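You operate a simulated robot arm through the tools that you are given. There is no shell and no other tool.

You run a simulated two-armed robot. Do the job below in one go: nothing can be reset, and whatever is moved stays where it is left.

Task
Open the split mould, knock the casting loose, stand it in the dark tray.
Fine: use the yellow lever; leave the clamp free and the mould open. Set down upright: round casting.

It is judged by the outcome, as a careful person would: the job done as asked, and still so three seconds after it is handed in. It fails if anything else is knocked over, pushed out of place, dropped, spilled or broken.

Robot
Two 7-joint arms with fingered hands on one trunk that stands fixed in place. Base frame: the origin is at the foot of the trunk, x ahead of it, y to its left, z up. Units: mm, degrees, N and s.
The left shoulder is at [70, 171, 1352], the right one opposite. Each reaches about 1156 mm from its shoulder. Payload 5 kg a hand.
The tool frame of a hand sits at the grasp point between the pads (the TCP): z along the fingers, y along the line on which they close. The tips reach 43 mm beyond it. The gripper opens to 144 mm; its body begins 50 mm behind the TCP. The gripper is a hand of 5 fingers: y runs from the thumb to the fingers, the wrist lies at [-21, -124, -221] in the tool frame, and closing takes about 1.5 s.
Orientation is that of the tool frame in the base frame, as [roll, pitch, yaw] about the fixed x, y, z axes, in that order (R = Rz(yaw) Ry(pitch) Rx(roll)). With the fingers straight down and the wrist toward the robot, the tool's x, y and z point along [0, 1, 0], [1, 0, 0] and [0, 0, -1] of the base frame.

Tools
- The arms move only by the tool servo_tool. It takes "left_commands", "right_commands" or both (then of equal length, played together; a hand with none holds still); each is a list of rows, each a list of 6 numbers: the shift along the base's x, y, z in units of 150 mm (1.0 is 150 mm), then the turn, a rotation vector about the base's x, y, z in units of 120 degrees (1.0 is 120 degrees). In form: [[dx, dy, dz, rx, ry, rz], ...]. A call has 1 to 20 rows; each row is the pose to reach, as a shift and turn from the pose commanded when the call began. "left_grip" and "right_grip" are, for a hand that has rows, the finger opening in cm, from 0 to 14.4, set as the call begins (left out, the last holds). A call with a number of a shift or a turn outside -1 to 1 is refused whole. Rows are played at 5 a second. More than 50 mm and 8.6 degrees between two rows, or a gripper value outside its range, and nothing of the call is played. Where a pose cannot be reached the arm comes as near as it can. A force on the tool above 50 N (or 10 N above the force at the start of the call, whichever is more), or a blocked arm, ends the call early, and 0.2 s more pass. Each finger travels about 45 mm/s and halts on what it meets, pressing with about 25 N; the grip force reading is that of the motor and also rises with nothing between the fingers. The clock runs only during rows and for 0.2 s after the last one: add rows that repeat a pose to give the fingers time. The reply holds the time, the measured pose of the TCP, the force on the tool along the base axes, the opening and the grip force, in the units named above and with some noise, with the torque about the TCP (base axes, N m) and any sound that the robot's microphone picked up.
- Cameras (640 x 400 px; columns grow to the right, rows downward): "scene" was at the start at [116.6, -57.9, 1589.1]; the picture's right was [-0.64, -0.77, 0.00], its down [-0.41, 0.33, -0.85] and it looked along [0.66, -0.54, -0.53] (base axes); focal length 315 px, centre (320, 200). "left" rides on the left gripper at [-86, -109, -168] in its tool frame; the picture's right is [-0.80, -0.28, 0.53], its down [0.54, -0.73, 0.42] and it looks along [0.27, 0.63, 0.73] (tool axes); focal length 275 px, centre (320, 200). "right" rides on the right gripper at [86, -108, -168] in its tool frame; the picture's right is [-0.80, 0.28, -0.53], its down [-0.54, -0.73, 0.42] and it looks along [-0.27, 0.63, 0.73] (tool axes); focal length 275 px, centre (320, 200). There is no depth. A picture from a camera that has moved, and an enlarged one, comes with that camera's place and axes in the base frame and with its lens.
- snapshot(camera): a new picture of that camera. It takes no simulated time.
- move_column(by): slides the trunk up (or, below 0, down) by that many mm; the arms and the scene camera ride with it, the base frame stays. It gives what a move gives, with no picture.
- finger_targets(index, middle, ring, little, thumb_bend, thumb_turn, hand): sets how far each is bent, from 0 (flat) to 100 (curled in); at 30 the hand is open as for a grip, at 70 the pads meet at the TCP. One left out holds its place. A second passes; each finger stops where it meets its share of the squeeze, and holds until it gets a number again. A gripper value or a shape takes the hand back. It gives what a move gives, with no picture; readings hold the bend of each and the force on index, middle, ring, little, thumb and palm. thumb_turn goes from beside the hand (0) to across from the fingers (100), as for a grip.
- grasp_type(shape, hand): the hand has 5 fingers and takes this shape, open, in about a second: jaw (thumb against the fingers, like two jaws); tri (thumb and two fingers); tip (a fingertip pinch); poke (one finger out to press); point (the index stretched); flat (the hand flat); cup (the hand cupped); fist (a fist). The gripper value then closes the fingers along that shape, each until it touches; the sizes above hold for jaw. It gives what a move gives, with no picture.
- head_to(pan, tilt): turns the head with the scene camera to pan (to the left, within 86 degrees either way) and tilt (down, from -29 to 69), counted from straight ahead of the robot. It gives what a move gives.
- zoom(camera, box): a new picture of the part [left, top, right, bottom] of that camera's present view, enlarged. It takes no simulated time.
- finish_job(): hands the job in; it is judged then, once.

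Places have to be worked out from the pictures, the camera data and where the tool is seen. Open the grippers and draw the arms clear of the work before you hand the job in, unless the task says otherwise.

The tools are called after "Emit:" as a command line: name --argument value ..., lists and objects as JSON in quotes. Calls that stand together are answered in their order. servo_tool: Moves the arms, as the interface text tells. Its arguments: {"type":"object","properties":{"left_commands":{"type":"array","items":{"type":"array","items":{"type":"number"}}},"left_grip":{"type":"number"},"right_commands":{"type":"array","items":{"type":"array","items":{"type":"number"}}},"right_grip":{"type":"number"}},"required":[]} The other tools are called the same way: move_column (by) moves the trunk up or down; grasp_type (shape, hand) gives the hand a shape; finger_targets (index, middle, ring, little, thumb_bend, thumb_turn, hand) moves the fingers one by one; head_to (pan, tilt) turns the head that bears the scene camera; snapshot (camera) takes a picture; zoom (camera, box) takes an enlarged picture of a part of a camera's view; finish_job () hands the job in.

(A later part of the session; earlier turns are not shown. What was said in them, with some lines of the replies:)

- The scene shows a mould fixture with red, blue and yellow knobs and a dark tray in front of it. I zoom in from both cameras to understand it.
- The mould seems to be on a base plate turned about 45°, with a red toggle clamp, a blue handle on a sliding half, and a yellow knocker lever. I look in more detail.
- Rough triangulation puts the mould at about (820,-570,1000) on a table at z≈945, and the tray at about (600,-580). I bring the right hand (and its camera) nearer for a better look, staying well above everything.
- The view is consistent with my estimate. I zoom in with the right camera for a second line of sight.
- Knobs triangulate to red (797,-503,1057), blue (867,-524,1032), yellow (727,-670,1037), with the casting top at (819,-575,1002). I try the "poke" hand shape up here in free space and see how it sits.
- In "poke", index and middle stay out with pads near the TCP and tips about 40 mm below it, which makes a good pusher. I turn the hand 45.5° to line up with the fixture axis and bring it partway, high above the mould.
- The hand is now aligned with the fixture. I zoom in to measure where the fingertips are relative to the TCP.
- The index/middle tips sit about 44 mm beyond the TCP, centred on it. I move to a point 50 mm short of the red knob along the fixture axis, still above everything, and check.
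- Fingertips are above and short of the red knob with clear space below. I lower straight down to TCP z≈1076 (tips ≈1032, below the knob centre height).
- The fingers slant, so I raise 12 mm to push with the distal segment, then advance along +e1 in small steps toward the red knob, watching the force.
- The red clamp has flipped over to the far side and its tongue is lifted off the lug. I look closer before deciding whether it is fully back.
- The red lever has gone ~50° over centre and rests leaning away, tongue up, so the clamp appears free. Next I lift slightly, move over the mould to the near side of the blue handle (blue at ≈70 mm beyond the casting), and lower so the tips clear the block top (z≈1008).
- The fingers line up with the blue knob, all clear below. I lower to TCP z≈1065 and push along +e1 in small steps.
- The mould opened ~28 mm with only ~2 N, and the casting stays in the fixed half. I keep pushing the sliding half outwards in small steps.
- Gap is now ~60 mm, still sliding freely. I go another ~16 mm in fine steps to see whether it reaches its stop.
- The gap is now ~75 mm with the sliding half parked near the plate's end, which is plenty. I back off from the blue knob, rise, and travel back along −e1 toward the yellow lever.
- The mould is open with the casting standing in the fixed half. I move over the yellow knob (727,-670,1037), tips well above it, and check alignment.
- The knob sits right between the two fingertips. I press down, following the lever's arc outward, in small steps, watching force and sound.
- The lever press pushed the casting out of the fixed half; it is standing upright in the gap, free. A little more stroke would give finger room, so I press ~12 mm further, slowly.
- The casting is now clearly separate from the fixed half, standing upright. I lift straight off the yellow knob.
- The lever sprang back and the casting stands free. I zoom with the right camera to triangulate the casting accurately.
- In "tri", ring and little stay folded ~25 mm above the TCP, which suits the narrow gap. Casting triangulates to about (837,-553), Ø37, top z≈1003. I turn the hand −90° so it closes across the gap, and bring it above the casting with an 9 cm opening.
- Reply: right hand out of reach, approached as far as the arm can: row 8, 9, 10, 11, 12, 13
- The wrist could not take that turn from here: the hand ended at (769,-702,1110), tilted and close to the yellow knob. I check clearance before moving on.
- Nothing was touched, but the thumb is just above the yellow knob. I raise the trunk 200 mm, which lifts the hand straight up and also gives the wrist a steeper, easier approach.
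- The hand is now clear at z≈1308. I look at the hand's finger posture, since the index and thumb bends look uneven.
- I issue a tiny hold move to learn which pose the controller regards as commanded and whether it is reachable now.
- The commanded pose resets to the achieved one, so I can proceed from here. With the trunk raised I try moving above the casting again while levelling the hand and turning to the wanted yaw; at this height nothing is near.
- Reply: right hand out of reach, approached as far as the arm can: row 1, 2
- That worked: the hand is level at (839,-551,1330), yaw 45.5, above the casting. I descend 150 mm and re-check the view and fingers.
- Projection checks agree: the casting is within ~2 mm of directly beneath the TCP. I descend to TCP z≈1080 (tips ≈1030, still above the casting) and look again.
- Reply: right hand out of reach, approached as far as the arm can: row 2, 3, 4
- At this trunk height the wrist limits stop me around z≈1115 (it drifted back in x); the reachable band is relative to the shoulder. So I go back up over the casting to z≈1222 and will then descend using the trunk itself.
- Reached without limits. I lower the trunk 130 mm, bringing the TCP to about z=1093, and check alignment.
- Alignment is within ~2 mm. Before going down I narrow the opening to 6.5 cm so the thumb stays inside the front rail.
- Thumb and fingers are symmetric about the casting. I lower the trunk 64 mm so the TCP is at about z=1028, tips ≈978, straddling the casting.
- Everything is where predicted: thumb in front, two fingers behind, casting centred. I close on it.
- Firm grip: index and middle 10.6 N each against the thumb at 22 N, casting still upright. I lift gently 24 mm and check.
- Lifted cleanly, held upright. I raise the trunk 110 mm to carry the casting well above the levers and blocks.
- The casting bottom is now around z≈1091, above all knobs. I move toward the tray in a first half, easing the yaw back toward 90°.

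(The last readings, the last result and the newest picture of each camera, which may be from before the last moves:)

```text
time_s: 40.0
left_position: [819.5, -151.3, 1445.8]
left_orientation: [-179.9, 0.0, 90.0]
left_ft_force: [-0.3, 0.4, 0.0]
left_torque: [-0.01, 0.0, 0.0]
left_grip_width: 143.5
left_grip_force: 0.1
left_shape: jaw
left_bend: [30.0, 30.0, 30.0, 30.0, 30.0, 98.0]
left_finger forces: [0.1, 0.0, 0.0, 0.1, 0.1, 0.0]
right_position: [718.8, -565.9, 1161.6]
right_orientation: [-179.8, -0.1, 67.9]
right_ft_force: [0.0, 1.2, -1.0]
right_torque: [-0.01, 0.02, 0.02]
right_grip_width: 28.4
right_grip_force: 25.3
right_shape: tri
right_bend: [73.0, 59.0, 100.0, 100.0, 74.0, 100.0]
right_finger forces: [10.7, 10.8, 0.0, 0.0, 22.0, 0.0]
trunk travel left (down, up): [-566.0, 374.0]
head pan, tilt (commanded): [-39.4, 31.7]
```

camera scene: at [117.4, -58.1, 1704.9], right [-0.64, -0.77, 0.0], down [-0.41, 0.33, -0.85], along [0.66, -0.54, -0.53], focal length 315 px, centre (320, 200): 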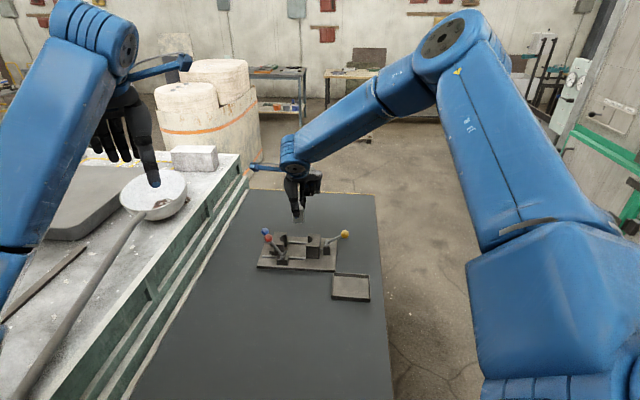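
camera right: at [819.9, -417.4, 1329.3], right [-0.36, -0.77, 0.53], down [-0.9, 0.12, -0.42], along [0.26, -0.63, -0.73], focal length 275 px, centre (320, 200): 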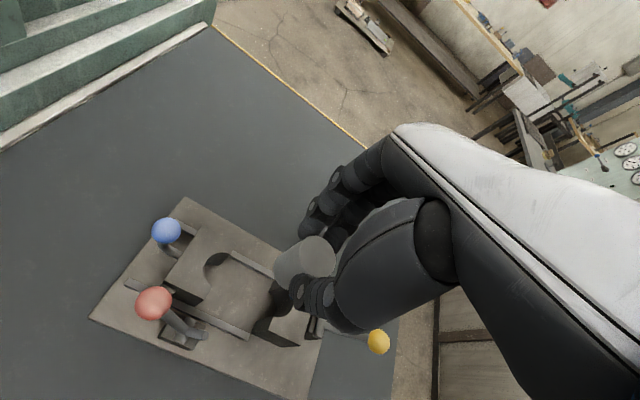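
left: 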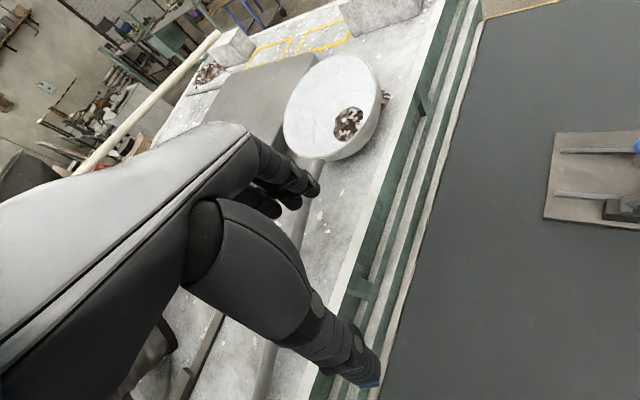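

No reach warnings and the grip is unchanged. I make the second half of the move to above the tray centre (≈597,-581).

Emit:
servo_tool --right_commands '[[-0.13, -0.016, 0, 0, 0, 0.031], [-0.27, -0.032, 0, 0, 0, 0.062], [-0.4, -0.048, 0, 0, 0, 0.093], [-0.54, -0.064, 0, 0, 0, 0.124], [-0.67, -0.08, 0, 0, 0, 0.155], [-0.81, -0.1, 0, 0, 0, 0.184], [-0.81, -0.1, 0, 0, 0, 0.184]]'

Emit:
snapshot --camera "right"

Emit:
snapshot --camera "scene"

```text
time_s: 41.6
left_position: [818.3, -151.6, 1447.8]
left_orientation: [-180.0, 0.0, 89.9]
left_ft_force: [-0.4, -0.1, 0.0]
left_torque: [-0.03, 0.0, 0.01]
left_grip_width: 143.9
left_grip_force: 0.1
left_shape: jaw
left_bend: [30.0, 30.0, 30.0, 30.0, 30.0, 98.0]
left_finger forces: [0.0, 0.1, 0.0, 0.1, 0.1, 0.0]
right_position: [596.8, -582.0, 1163.2]
right_orientation: [-179.9, 0.0, 89.9]
right_ft_force: [0.3, -0.3, -1.5]
right_torque: [-0.01, 0.0, 0.01]
right_grip_width: 28.4
right_grip_force: 25.0
right_shape: tri
right_bend: [73.0, 59.0, 100.0, 100.0, 74.0, 100.0]
right_finger forces: [10.7, 11.2, 0.0, 0.0, 22.1, 0.0]
trunk travel left (down, up): [-566.0, 374.0]
head pan, tilt (commanded): [-39.4, 31.7]
```

```text
taken
camera right: at [486.7, -497.5, 1330.0], right [0.28, -0.8, 0.53], down [-0.73, -0.54, -0.42], along [0.63, -0.27, -0.73], focal length 275 px, centre (320, 200)
```

right: 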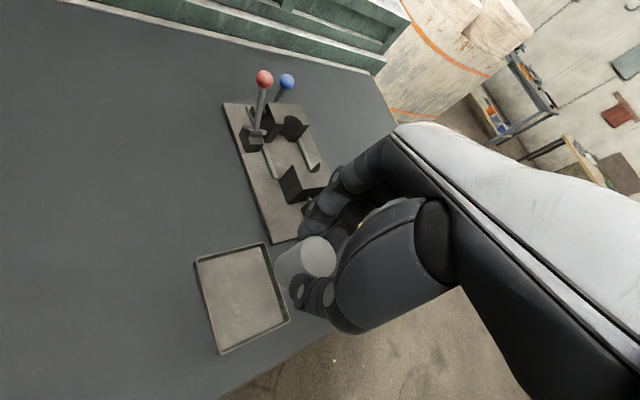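

```text
taken
camera scene: at [117.0, -58.0, 1705.0], right [-0.64, -0.77, 0.0], down [-0.41, 0.33, -0.85], along [0.66, -0.54, -0.53], focal length 315 px, centre (320, 200)
```

scene: 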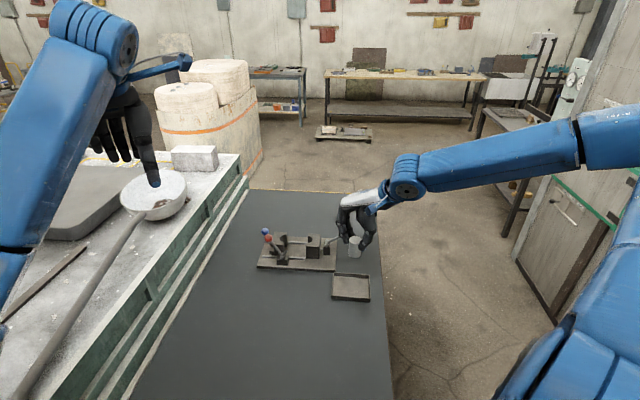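

The tray centre re-triangulates to ≈(596,-582), directly under the TCP. I zoom to check the casting is vertical in the grip and to judge the tray floor.

Emit:
zoom --camera "scene" --box '[310, 200, 400, 310]'

Emit:
zoom --camera "right" --box '[180, 200, 380, 370]'

```text
3.64 times, centred on (355, 255) of scene
camera zoom: at [117.0, -58.0, 1705.0], right [-0.64, -0.77, 0.0], down [-0.41, 0.33, -0.85], along [0.66, -0.54, -0.53], focal length 1146 px, centre (193, 0)
```

zoom: 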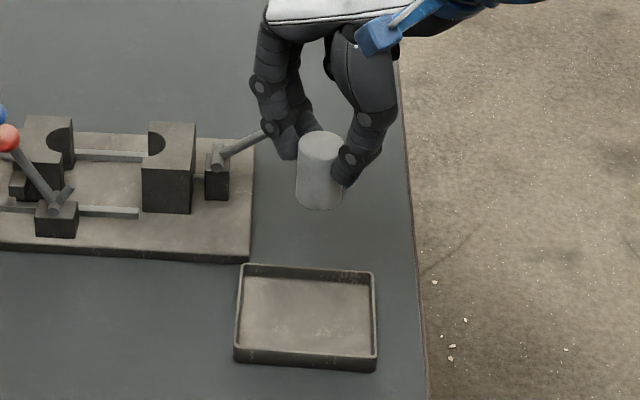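

```text
2.35 times, centred on (280, 285) of right
camera zoom: at [486.7, -497.5, 1330.0], right [0.28, -0.8, 0.53], down [-0.73, -0.54, -0.42], along [0.63, -0.27, -0.73], focal length 648 px, centre (414, 0)
```

zoom: 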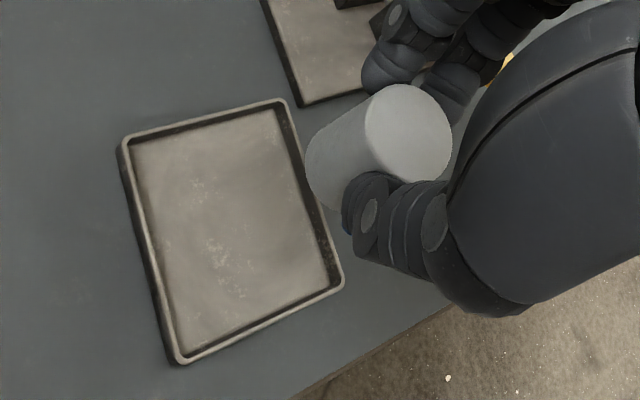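

The casting hangs vertical over the tray. I lower the trunk 120 mm, leaving the casting bottom roughly 20 mm above the tray floor.

Emit:
move_column --by -120

Emit:
zoom --camera "scene" --box '[300, 190, 400, 290]'

Emit:
zoom --camera "right" --box '[180, 200, 380, 370]'

```text
time_s: 43.1
left_position: [818.6, -151.6, 1327.4]
left_orientation: [-179.9, 0.0, 90.1]
left_ft_force: [0.8, 0.4, 0.5]
left_torque: [0.0, -0.05, -0.02]
left_grip_width: 143.5
left_grip_force: 0.0
left_shape: jaw
left_bend: [30.0, 30.0, 30.0, 30.0, 30.0, 98.0]
left_finger forces: [0.0, 0.1, 0.0, 0.0, 0.0, 0.0]
right_position: [597.1, -581.5, 1040.3]
right_orientation: [180.0, 0.0, 89.9]
right_ft_force: [-0.4, -0.1, -1.6]
right_torque: [0.02, 0.0, -0.01]
right_grip_width: 28.6
right_grip_force: 25.3
right_shape: tri
right_bend: [73.0, 59.0, 100.0, 100.0, 74.0, 100.0]
right_finger forces: [10.7, 11.1, 0.0, 0.1, 22.2, 0.1]
trunk travel left (down, up): [-446.0, 494.0]
head pan, tilt (commanded): [-39.4, 31.7]
```

```text
4.00 times, centred on (350, 240) of scene
camera zoom: at [116.5, -57.8, 1585.2], right [-0.64, -0.77, 0.0], down [-0.41, 0.33, -0.85], along [0.66, -0.54, -0.53], focal length 1260 px, centre (200, 40)
```

zoom: 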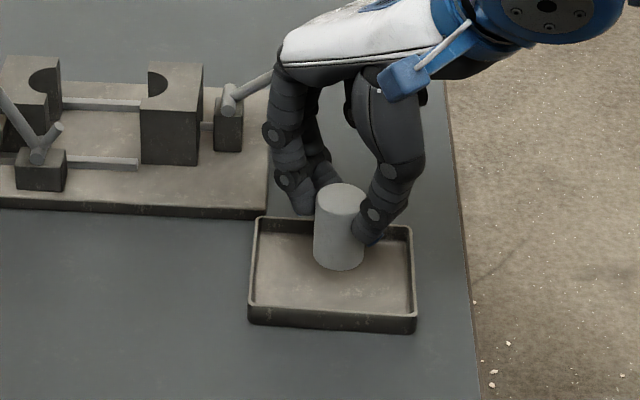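

```text
2.35 times, centred on (280, 285) of right
camera zoom: at [486.7, -497.3, 1210.5], right [0.28, -0.8, 0.53], down [-0.73, -0.54, -0.42], along [0.63, -0.27, -0.73], focal length 648 px, centre (414, 0)
```

zoom: 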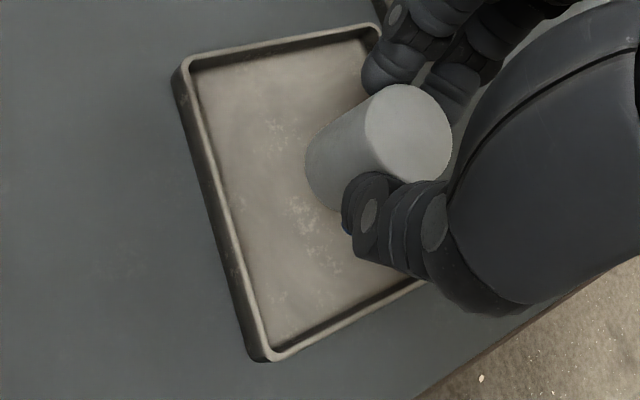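

The casting is over the middle of the tray. I lower slowly with the arm, 12 mm first, watching for contact force.

Emit:
servo_tool --right_commands '[[0, 0, -0.02, 0, 0, 0], [0, 0, -0.04, 0, 0, 0], [0, 0, -0.06, 0, 0, 0], [0, 0, -0.08, 0, 0, 0], [0, 0, -0.08, 0, 0, 0]]'

Emit:
zoom --camera "scene" --box '[320, 220, 380, 280]'

```text
time_s: 44.3
left_position: [818.1, -152.3, 1326.5]
left_orientation: [-179.9, 0.0, 90.1]
left_ft_force: [-1.1, 1.0, 0.7]
left_torque: [-0.02, -0.01, -0.01]
left_grip_width: 143.7
left_grip_force: 0.2
left_shape: jaw
left_bend: [30.0, 30.0, 30.0, 30.0, 30.0, 98.0]
left_finger forces: [0.0, 0.0, 0.0, 0.0, 0.0, 0.0]
right_position: [596.7, -582.1, 1029.2]
right_orientation: [-179.9, 0.0, 89.9]
right_ft_force: [-0.1, 0.4, -0.7]
right_torque: [0.0, 0.04, 0.01]
right_grip_width: 28.6
right_grip_force: 25.1
right_shape: tri
right_bend: [73.0, 59.0, 100.0, 100.0, 74.0, 100.0]
right_finger forces: [10.6, 11.2, 0.0, 0.0, 22.1, 0.0]
trunk travel left (down, up): [-446.0, 494.0]
head pan, tilt (commanded): [-39.4, 31.7]
```

```text
6.67 times, centred on (350, 250) of scene
camera zoom: at [116.7, -57.8, 1585.1], right [-0.64, -0.77, 0.0], down [-0.41, 0.33, -0.85], along [0.66, -0.54, -0.53], focal length 2100 px, centre (120, -133)
```

zoom: 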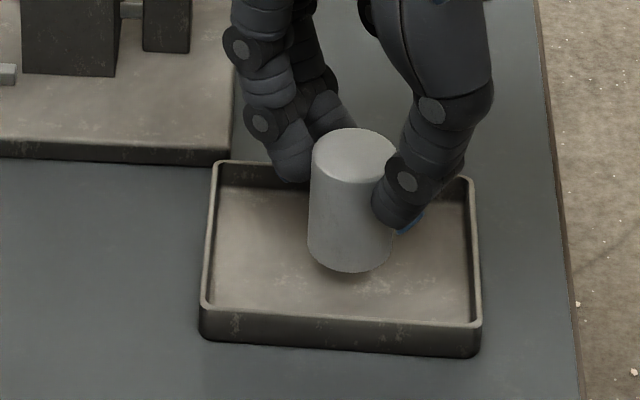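

Still free and upright, a few mm above the floor. I continue down 7 mm in 1.5 mm rows.

Emit:
servo_tool --right_commands '[[0, 0, -0.01, 0, 0, 0], [0, 0, -0.02, 0, 0, 0], [0, 0, -0.03, 0, 0, 0], [0, 0, -0.04, 0, 0, 0], [0, 0, -0.047, 0, 0, 0]]'

Emit:
zoom --camera "scene" --box '[320, 220, 380, 280]'

```text
time_s: 45.5
left_position: [818.6, -151.1, 1327.7]
left_orientation: [180.0, 0.0, 90.0]
left_ft_force: [0.8, 0.3, 0.7]
left_torque: [0.03, -0.02, 0.03]
left_grip_width: 143.6
left_grip_force: 0.0
left_shape: jaw
left_bend: [30.0, 30.0, 30.0, 30.0, 30.0, 98.0]
left_finger forces: [0.1, 0.1, 0.0, 0.0, 0.1, 0.1]
right_position: [597.6, -581.1, 1023.8]
right_orientation: [180.0, -0.1, 89.9]
right_ft_force: [-0.1, 0.5, -0.7]
right_torque: [-0.01, 0.03, 0.02]
right_grip_width: 28.4
right_grip_force: 24.9
right_shape: tri
right_bend: [73.0, 59.0, 100.0, 100.0, 74.0, 100.0]
right_finger forces: [10.7, 11.3, 0.0, 0.1, 22.1, 0.0]
trunk travel left (down, up): [-446.0, 494.0]
head pan, tilt (commanded): [-39.4, 31.7]
```

```text
6.67 times, centred on (350, 250) of scene
camera zoom: at [116.8, -58.0, 1585.1], right [-0.64, -0.77, 0.0], down [-0.41, 0.33, -0.85], along [0.66, -0.54, -0.53], focal length 2100 px, centre (120, -133)
```

zoom: 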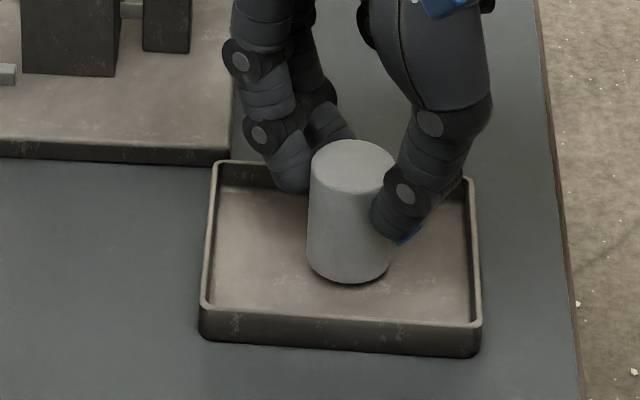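

A contact shadow is closing under the casting but no force yet. I go on in ~0.9 mm rows.

Emit:
servo_tool --right_commands '[[0, 0, -0.006, 0, 0, 0], [0, 0, -0.012, 0, 0, 0], [0, 0, -0.018, 0, 0, 0], [0, 0, -0.018, 0, 0, 0]]'

Emit:
zoom --camera "scene" --box '[320, 220, 380, 280]'

```text
time_s: 46.5
left_position: [817.3, -151.6, 1326.9]
left_orientation: [-180.0, 0.0, 89.9]
left_ft_force: [-0.3, 0.8, 0.4]
left_torque: [0.02, 0.02, 0.01]
left_grip_width: 143.9
left_grip_force: 0.0
left_shape: jaw
left_bend: [30.0, 30.0, 30.0, 30.0, 30.0, 98.0]
left_finger forces: [0.0, 0.0, 0.1, 0.0, 0.0, 0.0]
right_position: [596.5, -581.8, 1019.9]
right_orientation: [-179.9, 0.0, 89.9]
right_ft_force: [0.4, 0.0, -1.2]
right_torque: [0.02, -0.03, 0.02]
right_grip_width: 28.4
right_grip_force: 24.9
right_shape: tri
right_bend: [73.0, 59.0, 100.0, 100.0, 74.0, 100.0]
right_finger forces: [10.7, 11.2, 0.0, 0.0, 22.0, 0.0]
trunk travel left (down, up): [-446.0, 494.0]
head pan, tilt (commanded): [-39.4, 31.7]
```

```text
6.67 times, centred on (350, 250) of scene
camera zoom: at [116.8, -58.0, 1585.0], right [-0.64, -0.77, 0.0], down [-0.41, 0.33, -0.85], along [0.66, -0.54, -0.53], focal length 2100 px, centre (120, -133)
```

zoom: 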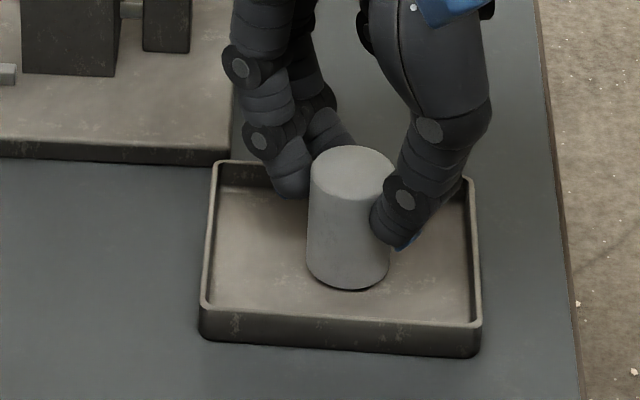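

The shadow gap has shrunk to about 2 mm; force still just the casting's weight. Another ~2.5 mm in fine rows.

Emit:
servo_tool --right_commands '[[0, 0, -0.006, 0, 0, 0], [0, 0, -0.011, 0, 0, 0], [0, 0, -0.016, 0, 0, 0], [0, 0, -0.016, 0, 0, 0]]'

Emit:
zoom --camera "scene" --box '[320, 220, 380, 280]'

```text
time_s: 47.5
left_position: [819.2, -151.8, 1327.3]
left_orientation: [179.9, 0.0, 90.1]
left_ft_force: [0.5, 0.2, 0.0]
left_torque: [-0.01, 0.0, 0.01]
left_grip_width: 143.7
left_grip_force: 0.0
left_shape: jaw
left_bend: [30.0, 30.0, 30.0, 30.0, 30.0, 98.0]
left_finger forces: [0.0, 0.0, 0.0, 0.1, 0.0, 0.0]
right_position: [597.9, -581.6, 1018.0]
right_orientation: [-179.9, 0.0, 89.9]
right_ft_force: [-0.3, 0.3, -2.2]
right_torque: [-0.02, 0.01, -0.02]
right_grip_width: 28.4
right_grip_force: 24.4
right_shape: tri
right_bend: [73.0, 59.0, 100.0, 100.0, 74.0, 100.0]
right_finger forces: [10.6, 11.2, 0.1, 0.1, 22.1, 0.1]
trunk travel left (down, up): [-446.0, 494.0]
head pan, tilt (commanded): [-39.4, 31.7]
```

```text
6.67 times, centred on (350, 250) of scene
camera zoom: at [116.8, -58.0, 1585.0], right [-0.64, -0.77, 0.0], down [-0.41, 0.33, -0.85], along [0.66, -0.54, -0.53], focal length 2100 px, centre (120, -133)
```

zoom: 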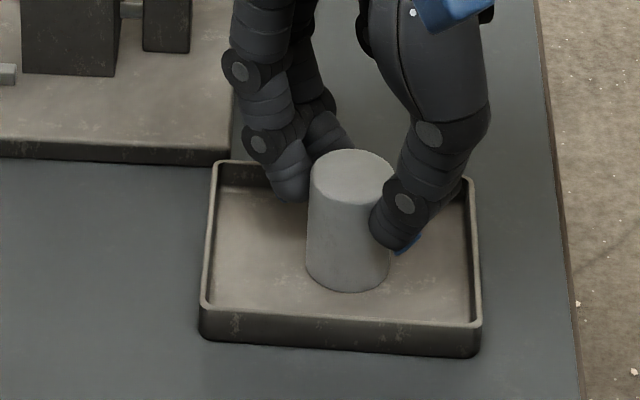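

The shadow gap has nearly vanished. One more ~1.5 mm, looking for an upward reaction.

Emit:
servo_tool --right_commands '[[0, 0, -0.004, 0, 0, 0], [0, 0, -0.008, 0, 0, 0], [0, 0, -0.008, 0, 0, 0]]'

Emit:
zoom --camera "scene" --box '[330, 230, 370, 270]'

```text
time_s: 48.3
left_position: [818.5, -151.6, 1326.5]
left_orientation: [-180.0, 0.0, 90.1]
left_ft_force: [0.0, 0.3, -0.1]
left_torque: [-0.03, 0.0, -0.02]
left_grip_width: 143.7
left_grip_force: 0.0
left_shape: jaw
left_bend: [30.0, 30.0, 30.0, 30.0, 30.0, 98.0]
left_finger forces: [0.0, 0.0, 0.1, 0.1, 0.1, 0.1]
right_position: [596.0, -580.6, 1017.4]
right_orientation: [-180.0, 0.0, 89.8]
right_ft_force: [-1.8, 0.7, 2.5]
right_torque: [0.01, -0.04, 0.0]
right_grip_width: 28.4
right_grip_force: 24.8
right_shape: tri
right_bend: [73.0, 59.0, 100.0, 100.0, 74.0, 100.0]
right_finger forces: [11.0, 11.4, 0.0, 0.1, 22.7, 0.0]
trunk travel left (down, up): [-446.0, 494.0]
head pan, tilt (commanded): [-39.4, 31.7]
```

```text
10.00 times, centred on (350, 250) of scene
camera zoom: at [116.3, -57.6, 1585.1], right [-0.64, -0.77, 0.0], down [-0.41, 0.33, -0.85], along [0.66, -0.54, -0.53], focal length 3150 px, centre (20, -300)
```

zoom: 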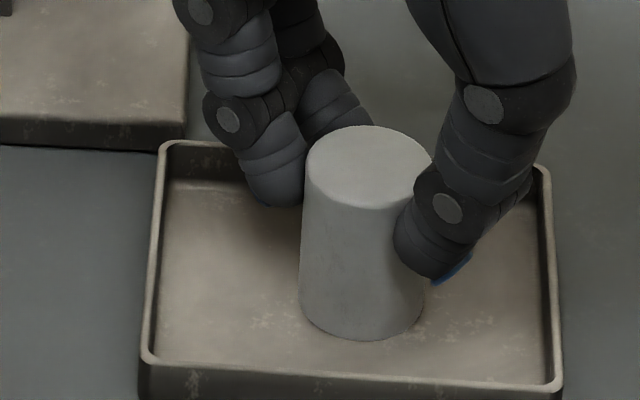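

Contact: +2.5 N upward, the casting is standing on the tray floor. I open the fingers to 6 cm to release it.

Emit:
servo_tool --right_commands '[[0, 0, 0, 0, 0, 0], [0, 0, 0, 0, 0, 0], [0, 0, 0, 0, 0, 0], [0, 0, 0, 0, 0, 0], [0, 0, 0, 0, 0, 0]]' --right_grip 6

Emit:
zoom --camera "scene" --box '[320, 220, 380, 280]'

Emit:
zoom --camera "right" --box '[180, 200, 380, 370]'

```text
time_s: 49.5
left_position: [817.5, -152.1, 1326.0]
left_orientation: [179.9, 0.0, 90.1]
left_ft_force: [0.2, -0.1, 0.4]
left_torque: [-0.02, 0.0, -0.01]
left_grip_width: 143.7
left_grip_force: 0.0
left_shape: jaw
left_bend: [30.0, 30.0, 30.0, 30.0, 30.0, 98.0]
left_finger forces: [0.0, 0.0, 0.1, 0.0, 0.0, 0.0]
right_position: [595.1, -581.5, 1018.3]
right_orientation: [180.0, 0.0, 89.9]
right_ft_force: [0.0, 0.3, 0.4]
right_torque: [-0.07, 0.0, -0.02]
right_grip_width: 59.7
right_grip_force: 0.1
right_shape: tri
right_bend: [74.0, 48.0, 99.0, 99.0, 72.0, 100.0]
right_finger forces: [0.1, 0.0, 0.1, 0.0, 0.1, 0.0]
trunk travel left (down, up): [-446.0, 494.0]
head pan, tilt (commanded): [-39.4, 31.7]
```

```text
6.67 times, centred on (350, 250) of scene
camera zoom: at [116.7, -57.9, 1585.1], right [-0.64, -0.77, 0.0], down [-0.41, 0.33, -0.85], along [0.66, -0.54, -0.53], focal length 2100 px, centre (120, -133)
```

zoom: 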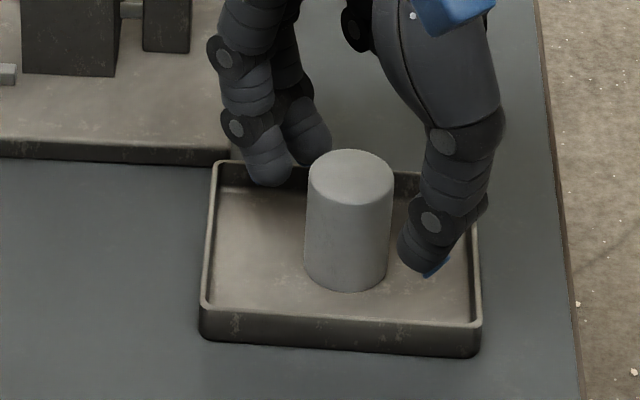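

```text
2.35 times, centred on (280, 285) of right
camera zoom: at [486.7, -497.2, 1185.0], right [0.28, -0.8, 0.53], down [-0.73, -0.54, -0.42], along [0.63, -0.27, -0.73], focal length 648 px, centre (414, 0)
```

zoom: 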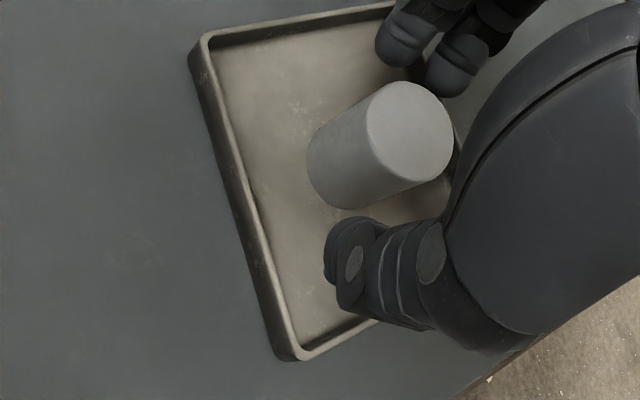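

The casting stands on its own in the tray with clear gaps to thumb and fingers. I lift the hand straight up.

Emit:
servo_tool --right_commands '[[0, 0, 0.06, 0, 0, 0], [0, 0, 0.15, 0, 0, 0], [0, 0, 0.3, 0, 0, 0], [0, 0, 0.5, 0, 0, 0], [0, 0, 0.75, 0, 0, 0], [0, 0, 1.0, 0, 0, 0], [0, 0, 1.0, 0, 0, 0]]'

Emit:
zoom --camera "scene" --box '[240, 190, 400, 290]'

Emit:
snapshot --camera "right"

```text
time_s: 51.1
left_position: [819.0, -151.9, 1326.4]
left_orientation: [179.9, 0.1, 89.9]
left_ft_force: [-0.7, -0.4, -0.3]
left_torque: [0.02, 0.01, -0.01]
left_grip_width: 143.6
left_grip_force: 0.0
left_shape: jaw
left_bend: [30.0, 30.0, 30.0, 30.0, 30.0, 98.0]
left_finger forces: [0.0, 0.0, 0.0, 0.1, 0.0, 0.0]
right_position: [597.2, -583.6, 1167.6]
right_orientation: [-180.0, -0.1, 90.0]
right_ft_force: [0.7, -0.3, -0.8]
right_torque: [0.03, 0.04, -0.01]
right_grip_width: 59.5
right_grip_force: 0.0
right_shape: tri
right_bend: [74.0, 48.0, 99.0, 99.0, 72.0, 100.0]
right_finger forces: [0.0, 0.0, 0.0, 0.0, 0.1, 0.0]
trunk travel left (down, up): [-446.0, 494.0]
head pan, tilt (commanded): [-39.4, 31.7]
```

```text
4.00 times, centred on (320, 240) of scene
camera zoom: at [117.1, -58.3, 1585.0], right [-0.64, -0.77, 0.0], down [-0.41, 0.33, -0.85], along [0.66, -0.54, -0.53], focal length 1260 px, centre (320, 40)
```

zoom: 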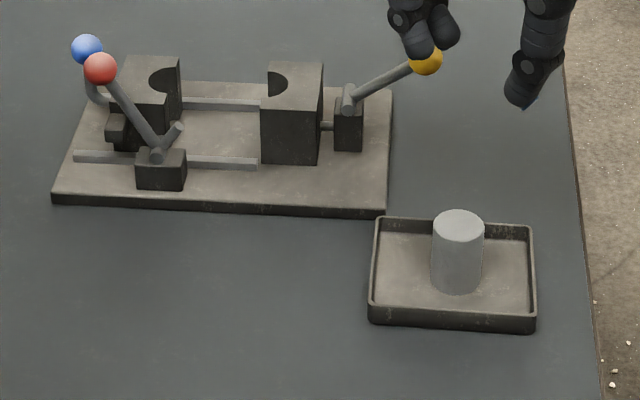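

```text
taken
camera right: at [486.6, -498.5, 1335.3], right [0.28, -0.8, 0.53], down [-0.73, -0.54, -0.42], along [0.63, -0.27, -0.73], focal length 275 px, centre (320, 200)
```

right: 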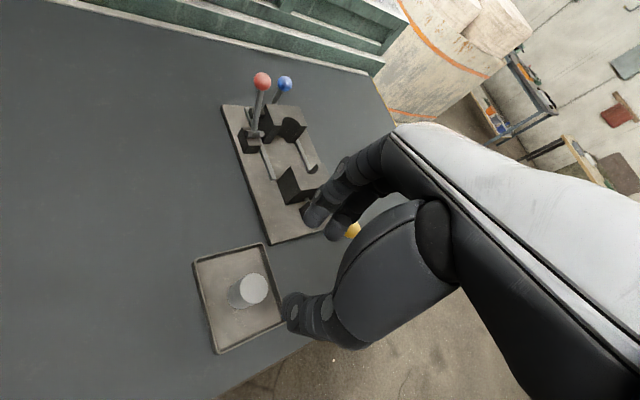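

Casting upright in the tray, clamp lever back, mould open. I open the right hand fully and draw the arm up and back, well clear of the work.

Emit:
servo_tool --right_commands '[[0, 0, 0.25, 0, 0, 0], [-0.05, -0.05, 0.5, 0, 0, 0], [-0.2, -0.2, 0.7, 0, 0, 0], [-0.4, -0.4, 0.8, 0, 0, 0], [-0.6, -0.6, 0.85, 0, 0, 0], [-0.8, -0.8, 0.9, 0, 0, 0], [-0.8, -0.8, 0.9, 0, 0, 0], [-0.8, -0.8, 0.9, 0, 0, 0]]' --right_grip 14.4

Emit:
snapshot --camera "scene"

Emit:
zoom --camera "scene" --box '[240, 190, 400, 290]'

Emit:
snapshot --camera "right"

```text
time_s: 52.9
left_position: [818.6, -152.8, 1326.0]
left_orientation: [180.0, 0.0, 89.9]
left_ft_force: [-0.4, 0.4, 0.2]
left_torque: [0.01, 0.0, -0.01]
left_grip_width: 144.0
left_grip_force: 0.0
left_shape: jaw
left_bend: [30.0, 30.0, 30.0, 30.0, 30.0, 98.0]
left_finger forces: [0.0, 0.0, 0.0, 0.0, 0.1, 0.0]
right_position: [477.6, -701.9, 1301.1]
right_orientation: [-179.9, 0.0, 89.8]
right_ft_force: [-0.4, 0.0, 0.5]
right_torque: [0.01, 0.01, 0.02]
right_grip_width: 143.7
right_grip_force: 0.1
right_shape: tri
right_bend: [30.0, 30.0, 99.0, 99.0, 30.0, 98.0]
right_finger forces: [0.0, 0.0, 0.0, 0.0, 0.1, 0.1]
trunk travel left (down, up): [-446.0, 494.0]
head pan, tilt (commanded): [-39.4, 31.7]
```

```text
taken
camera scene: at [117.1, -57.9, 1585.0], right [-0.64, -0.77, 0.0], down [-0.41, 0.33, -0.85], along [0.66, -0.54, -0.53], focal length 315 px, centre (320, 200)
```

scene: 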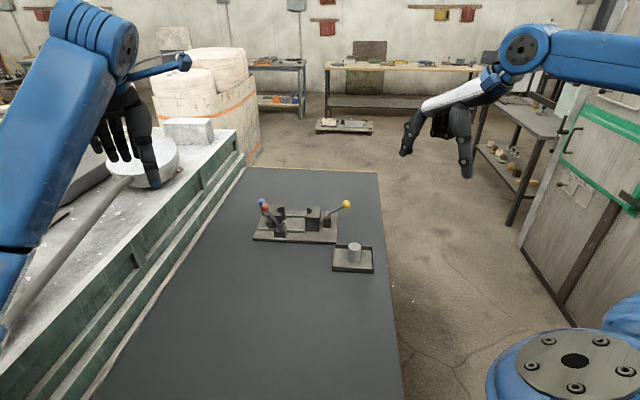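

```text
4.00 times, centred on (320, 240) of scene
camera zoom: at [117.1, -57.9, 1585.0], right [-0.64, -0.77, 0.0], down [-0.41, 0.33, -0.85], along [0.66, -0.54, -0.53], focal length 1260 px, centre (320, 40)
```

zoom: 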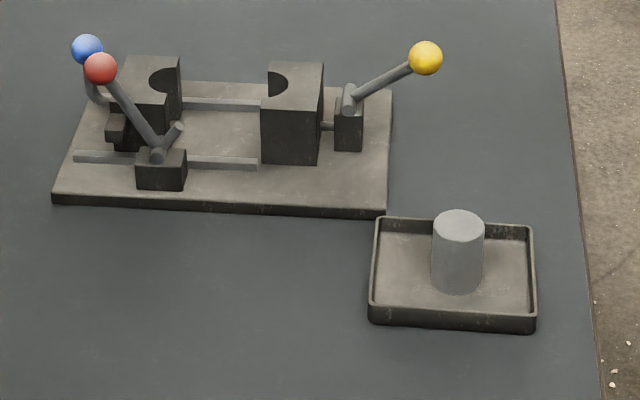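

```text
taken
camera right: at [366.5, -618.3, 1469.5], right [0.28, -0.8, 0.53], down [-0.73, -0.54, -0.42], along [0.63, -0.27, -0.73], focal length 275 px, centre (320, 200)
```

right: 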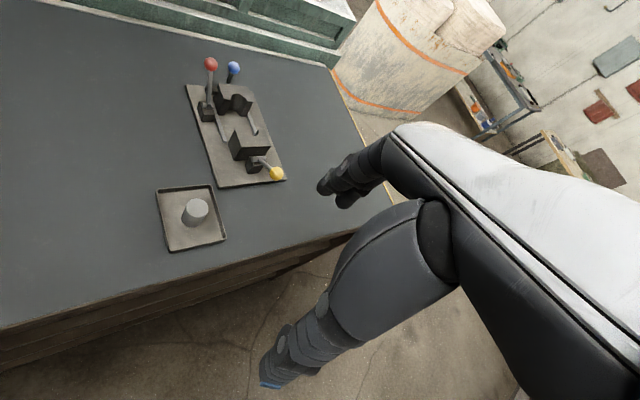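

Both views agree: the casting stands upright in the tray, the red clamp is thrown back, the mould halves are apart, and the plate and tray have not shifted. Both hands are open and clear, so I hand the job in.

Emit:
finish_job

```text
The job is handed in.
```

The job is done and handed in. The round casting is standing upright in the dark tray.

- **Clamp:** the red lever is thrown back past centre, its tongue lifted off the lug, so the clamp is free.
- **Mould:** the sliding half was pushed about 75 mm open and left there. I stopped before finding its end stop.
- **Casting:** pressing the yellow lever knocked it out of the fixed half, and the lever sprang back when I let go. I set the casting down in the middle of the tray and let go once it touched the floor.
- **Everything else:** in the last pictures the base plate and tray were where they started, and nothing else had been touched. Both hands are open and clear of the work.

One move went off its path: turning the hand over the mould ran into the wrist's limits, and the hand ended close above the yellow knob. It touched nothing. I changed the trunk height for the final approach, and the trunk has ended about 4 mm higher than where it began.
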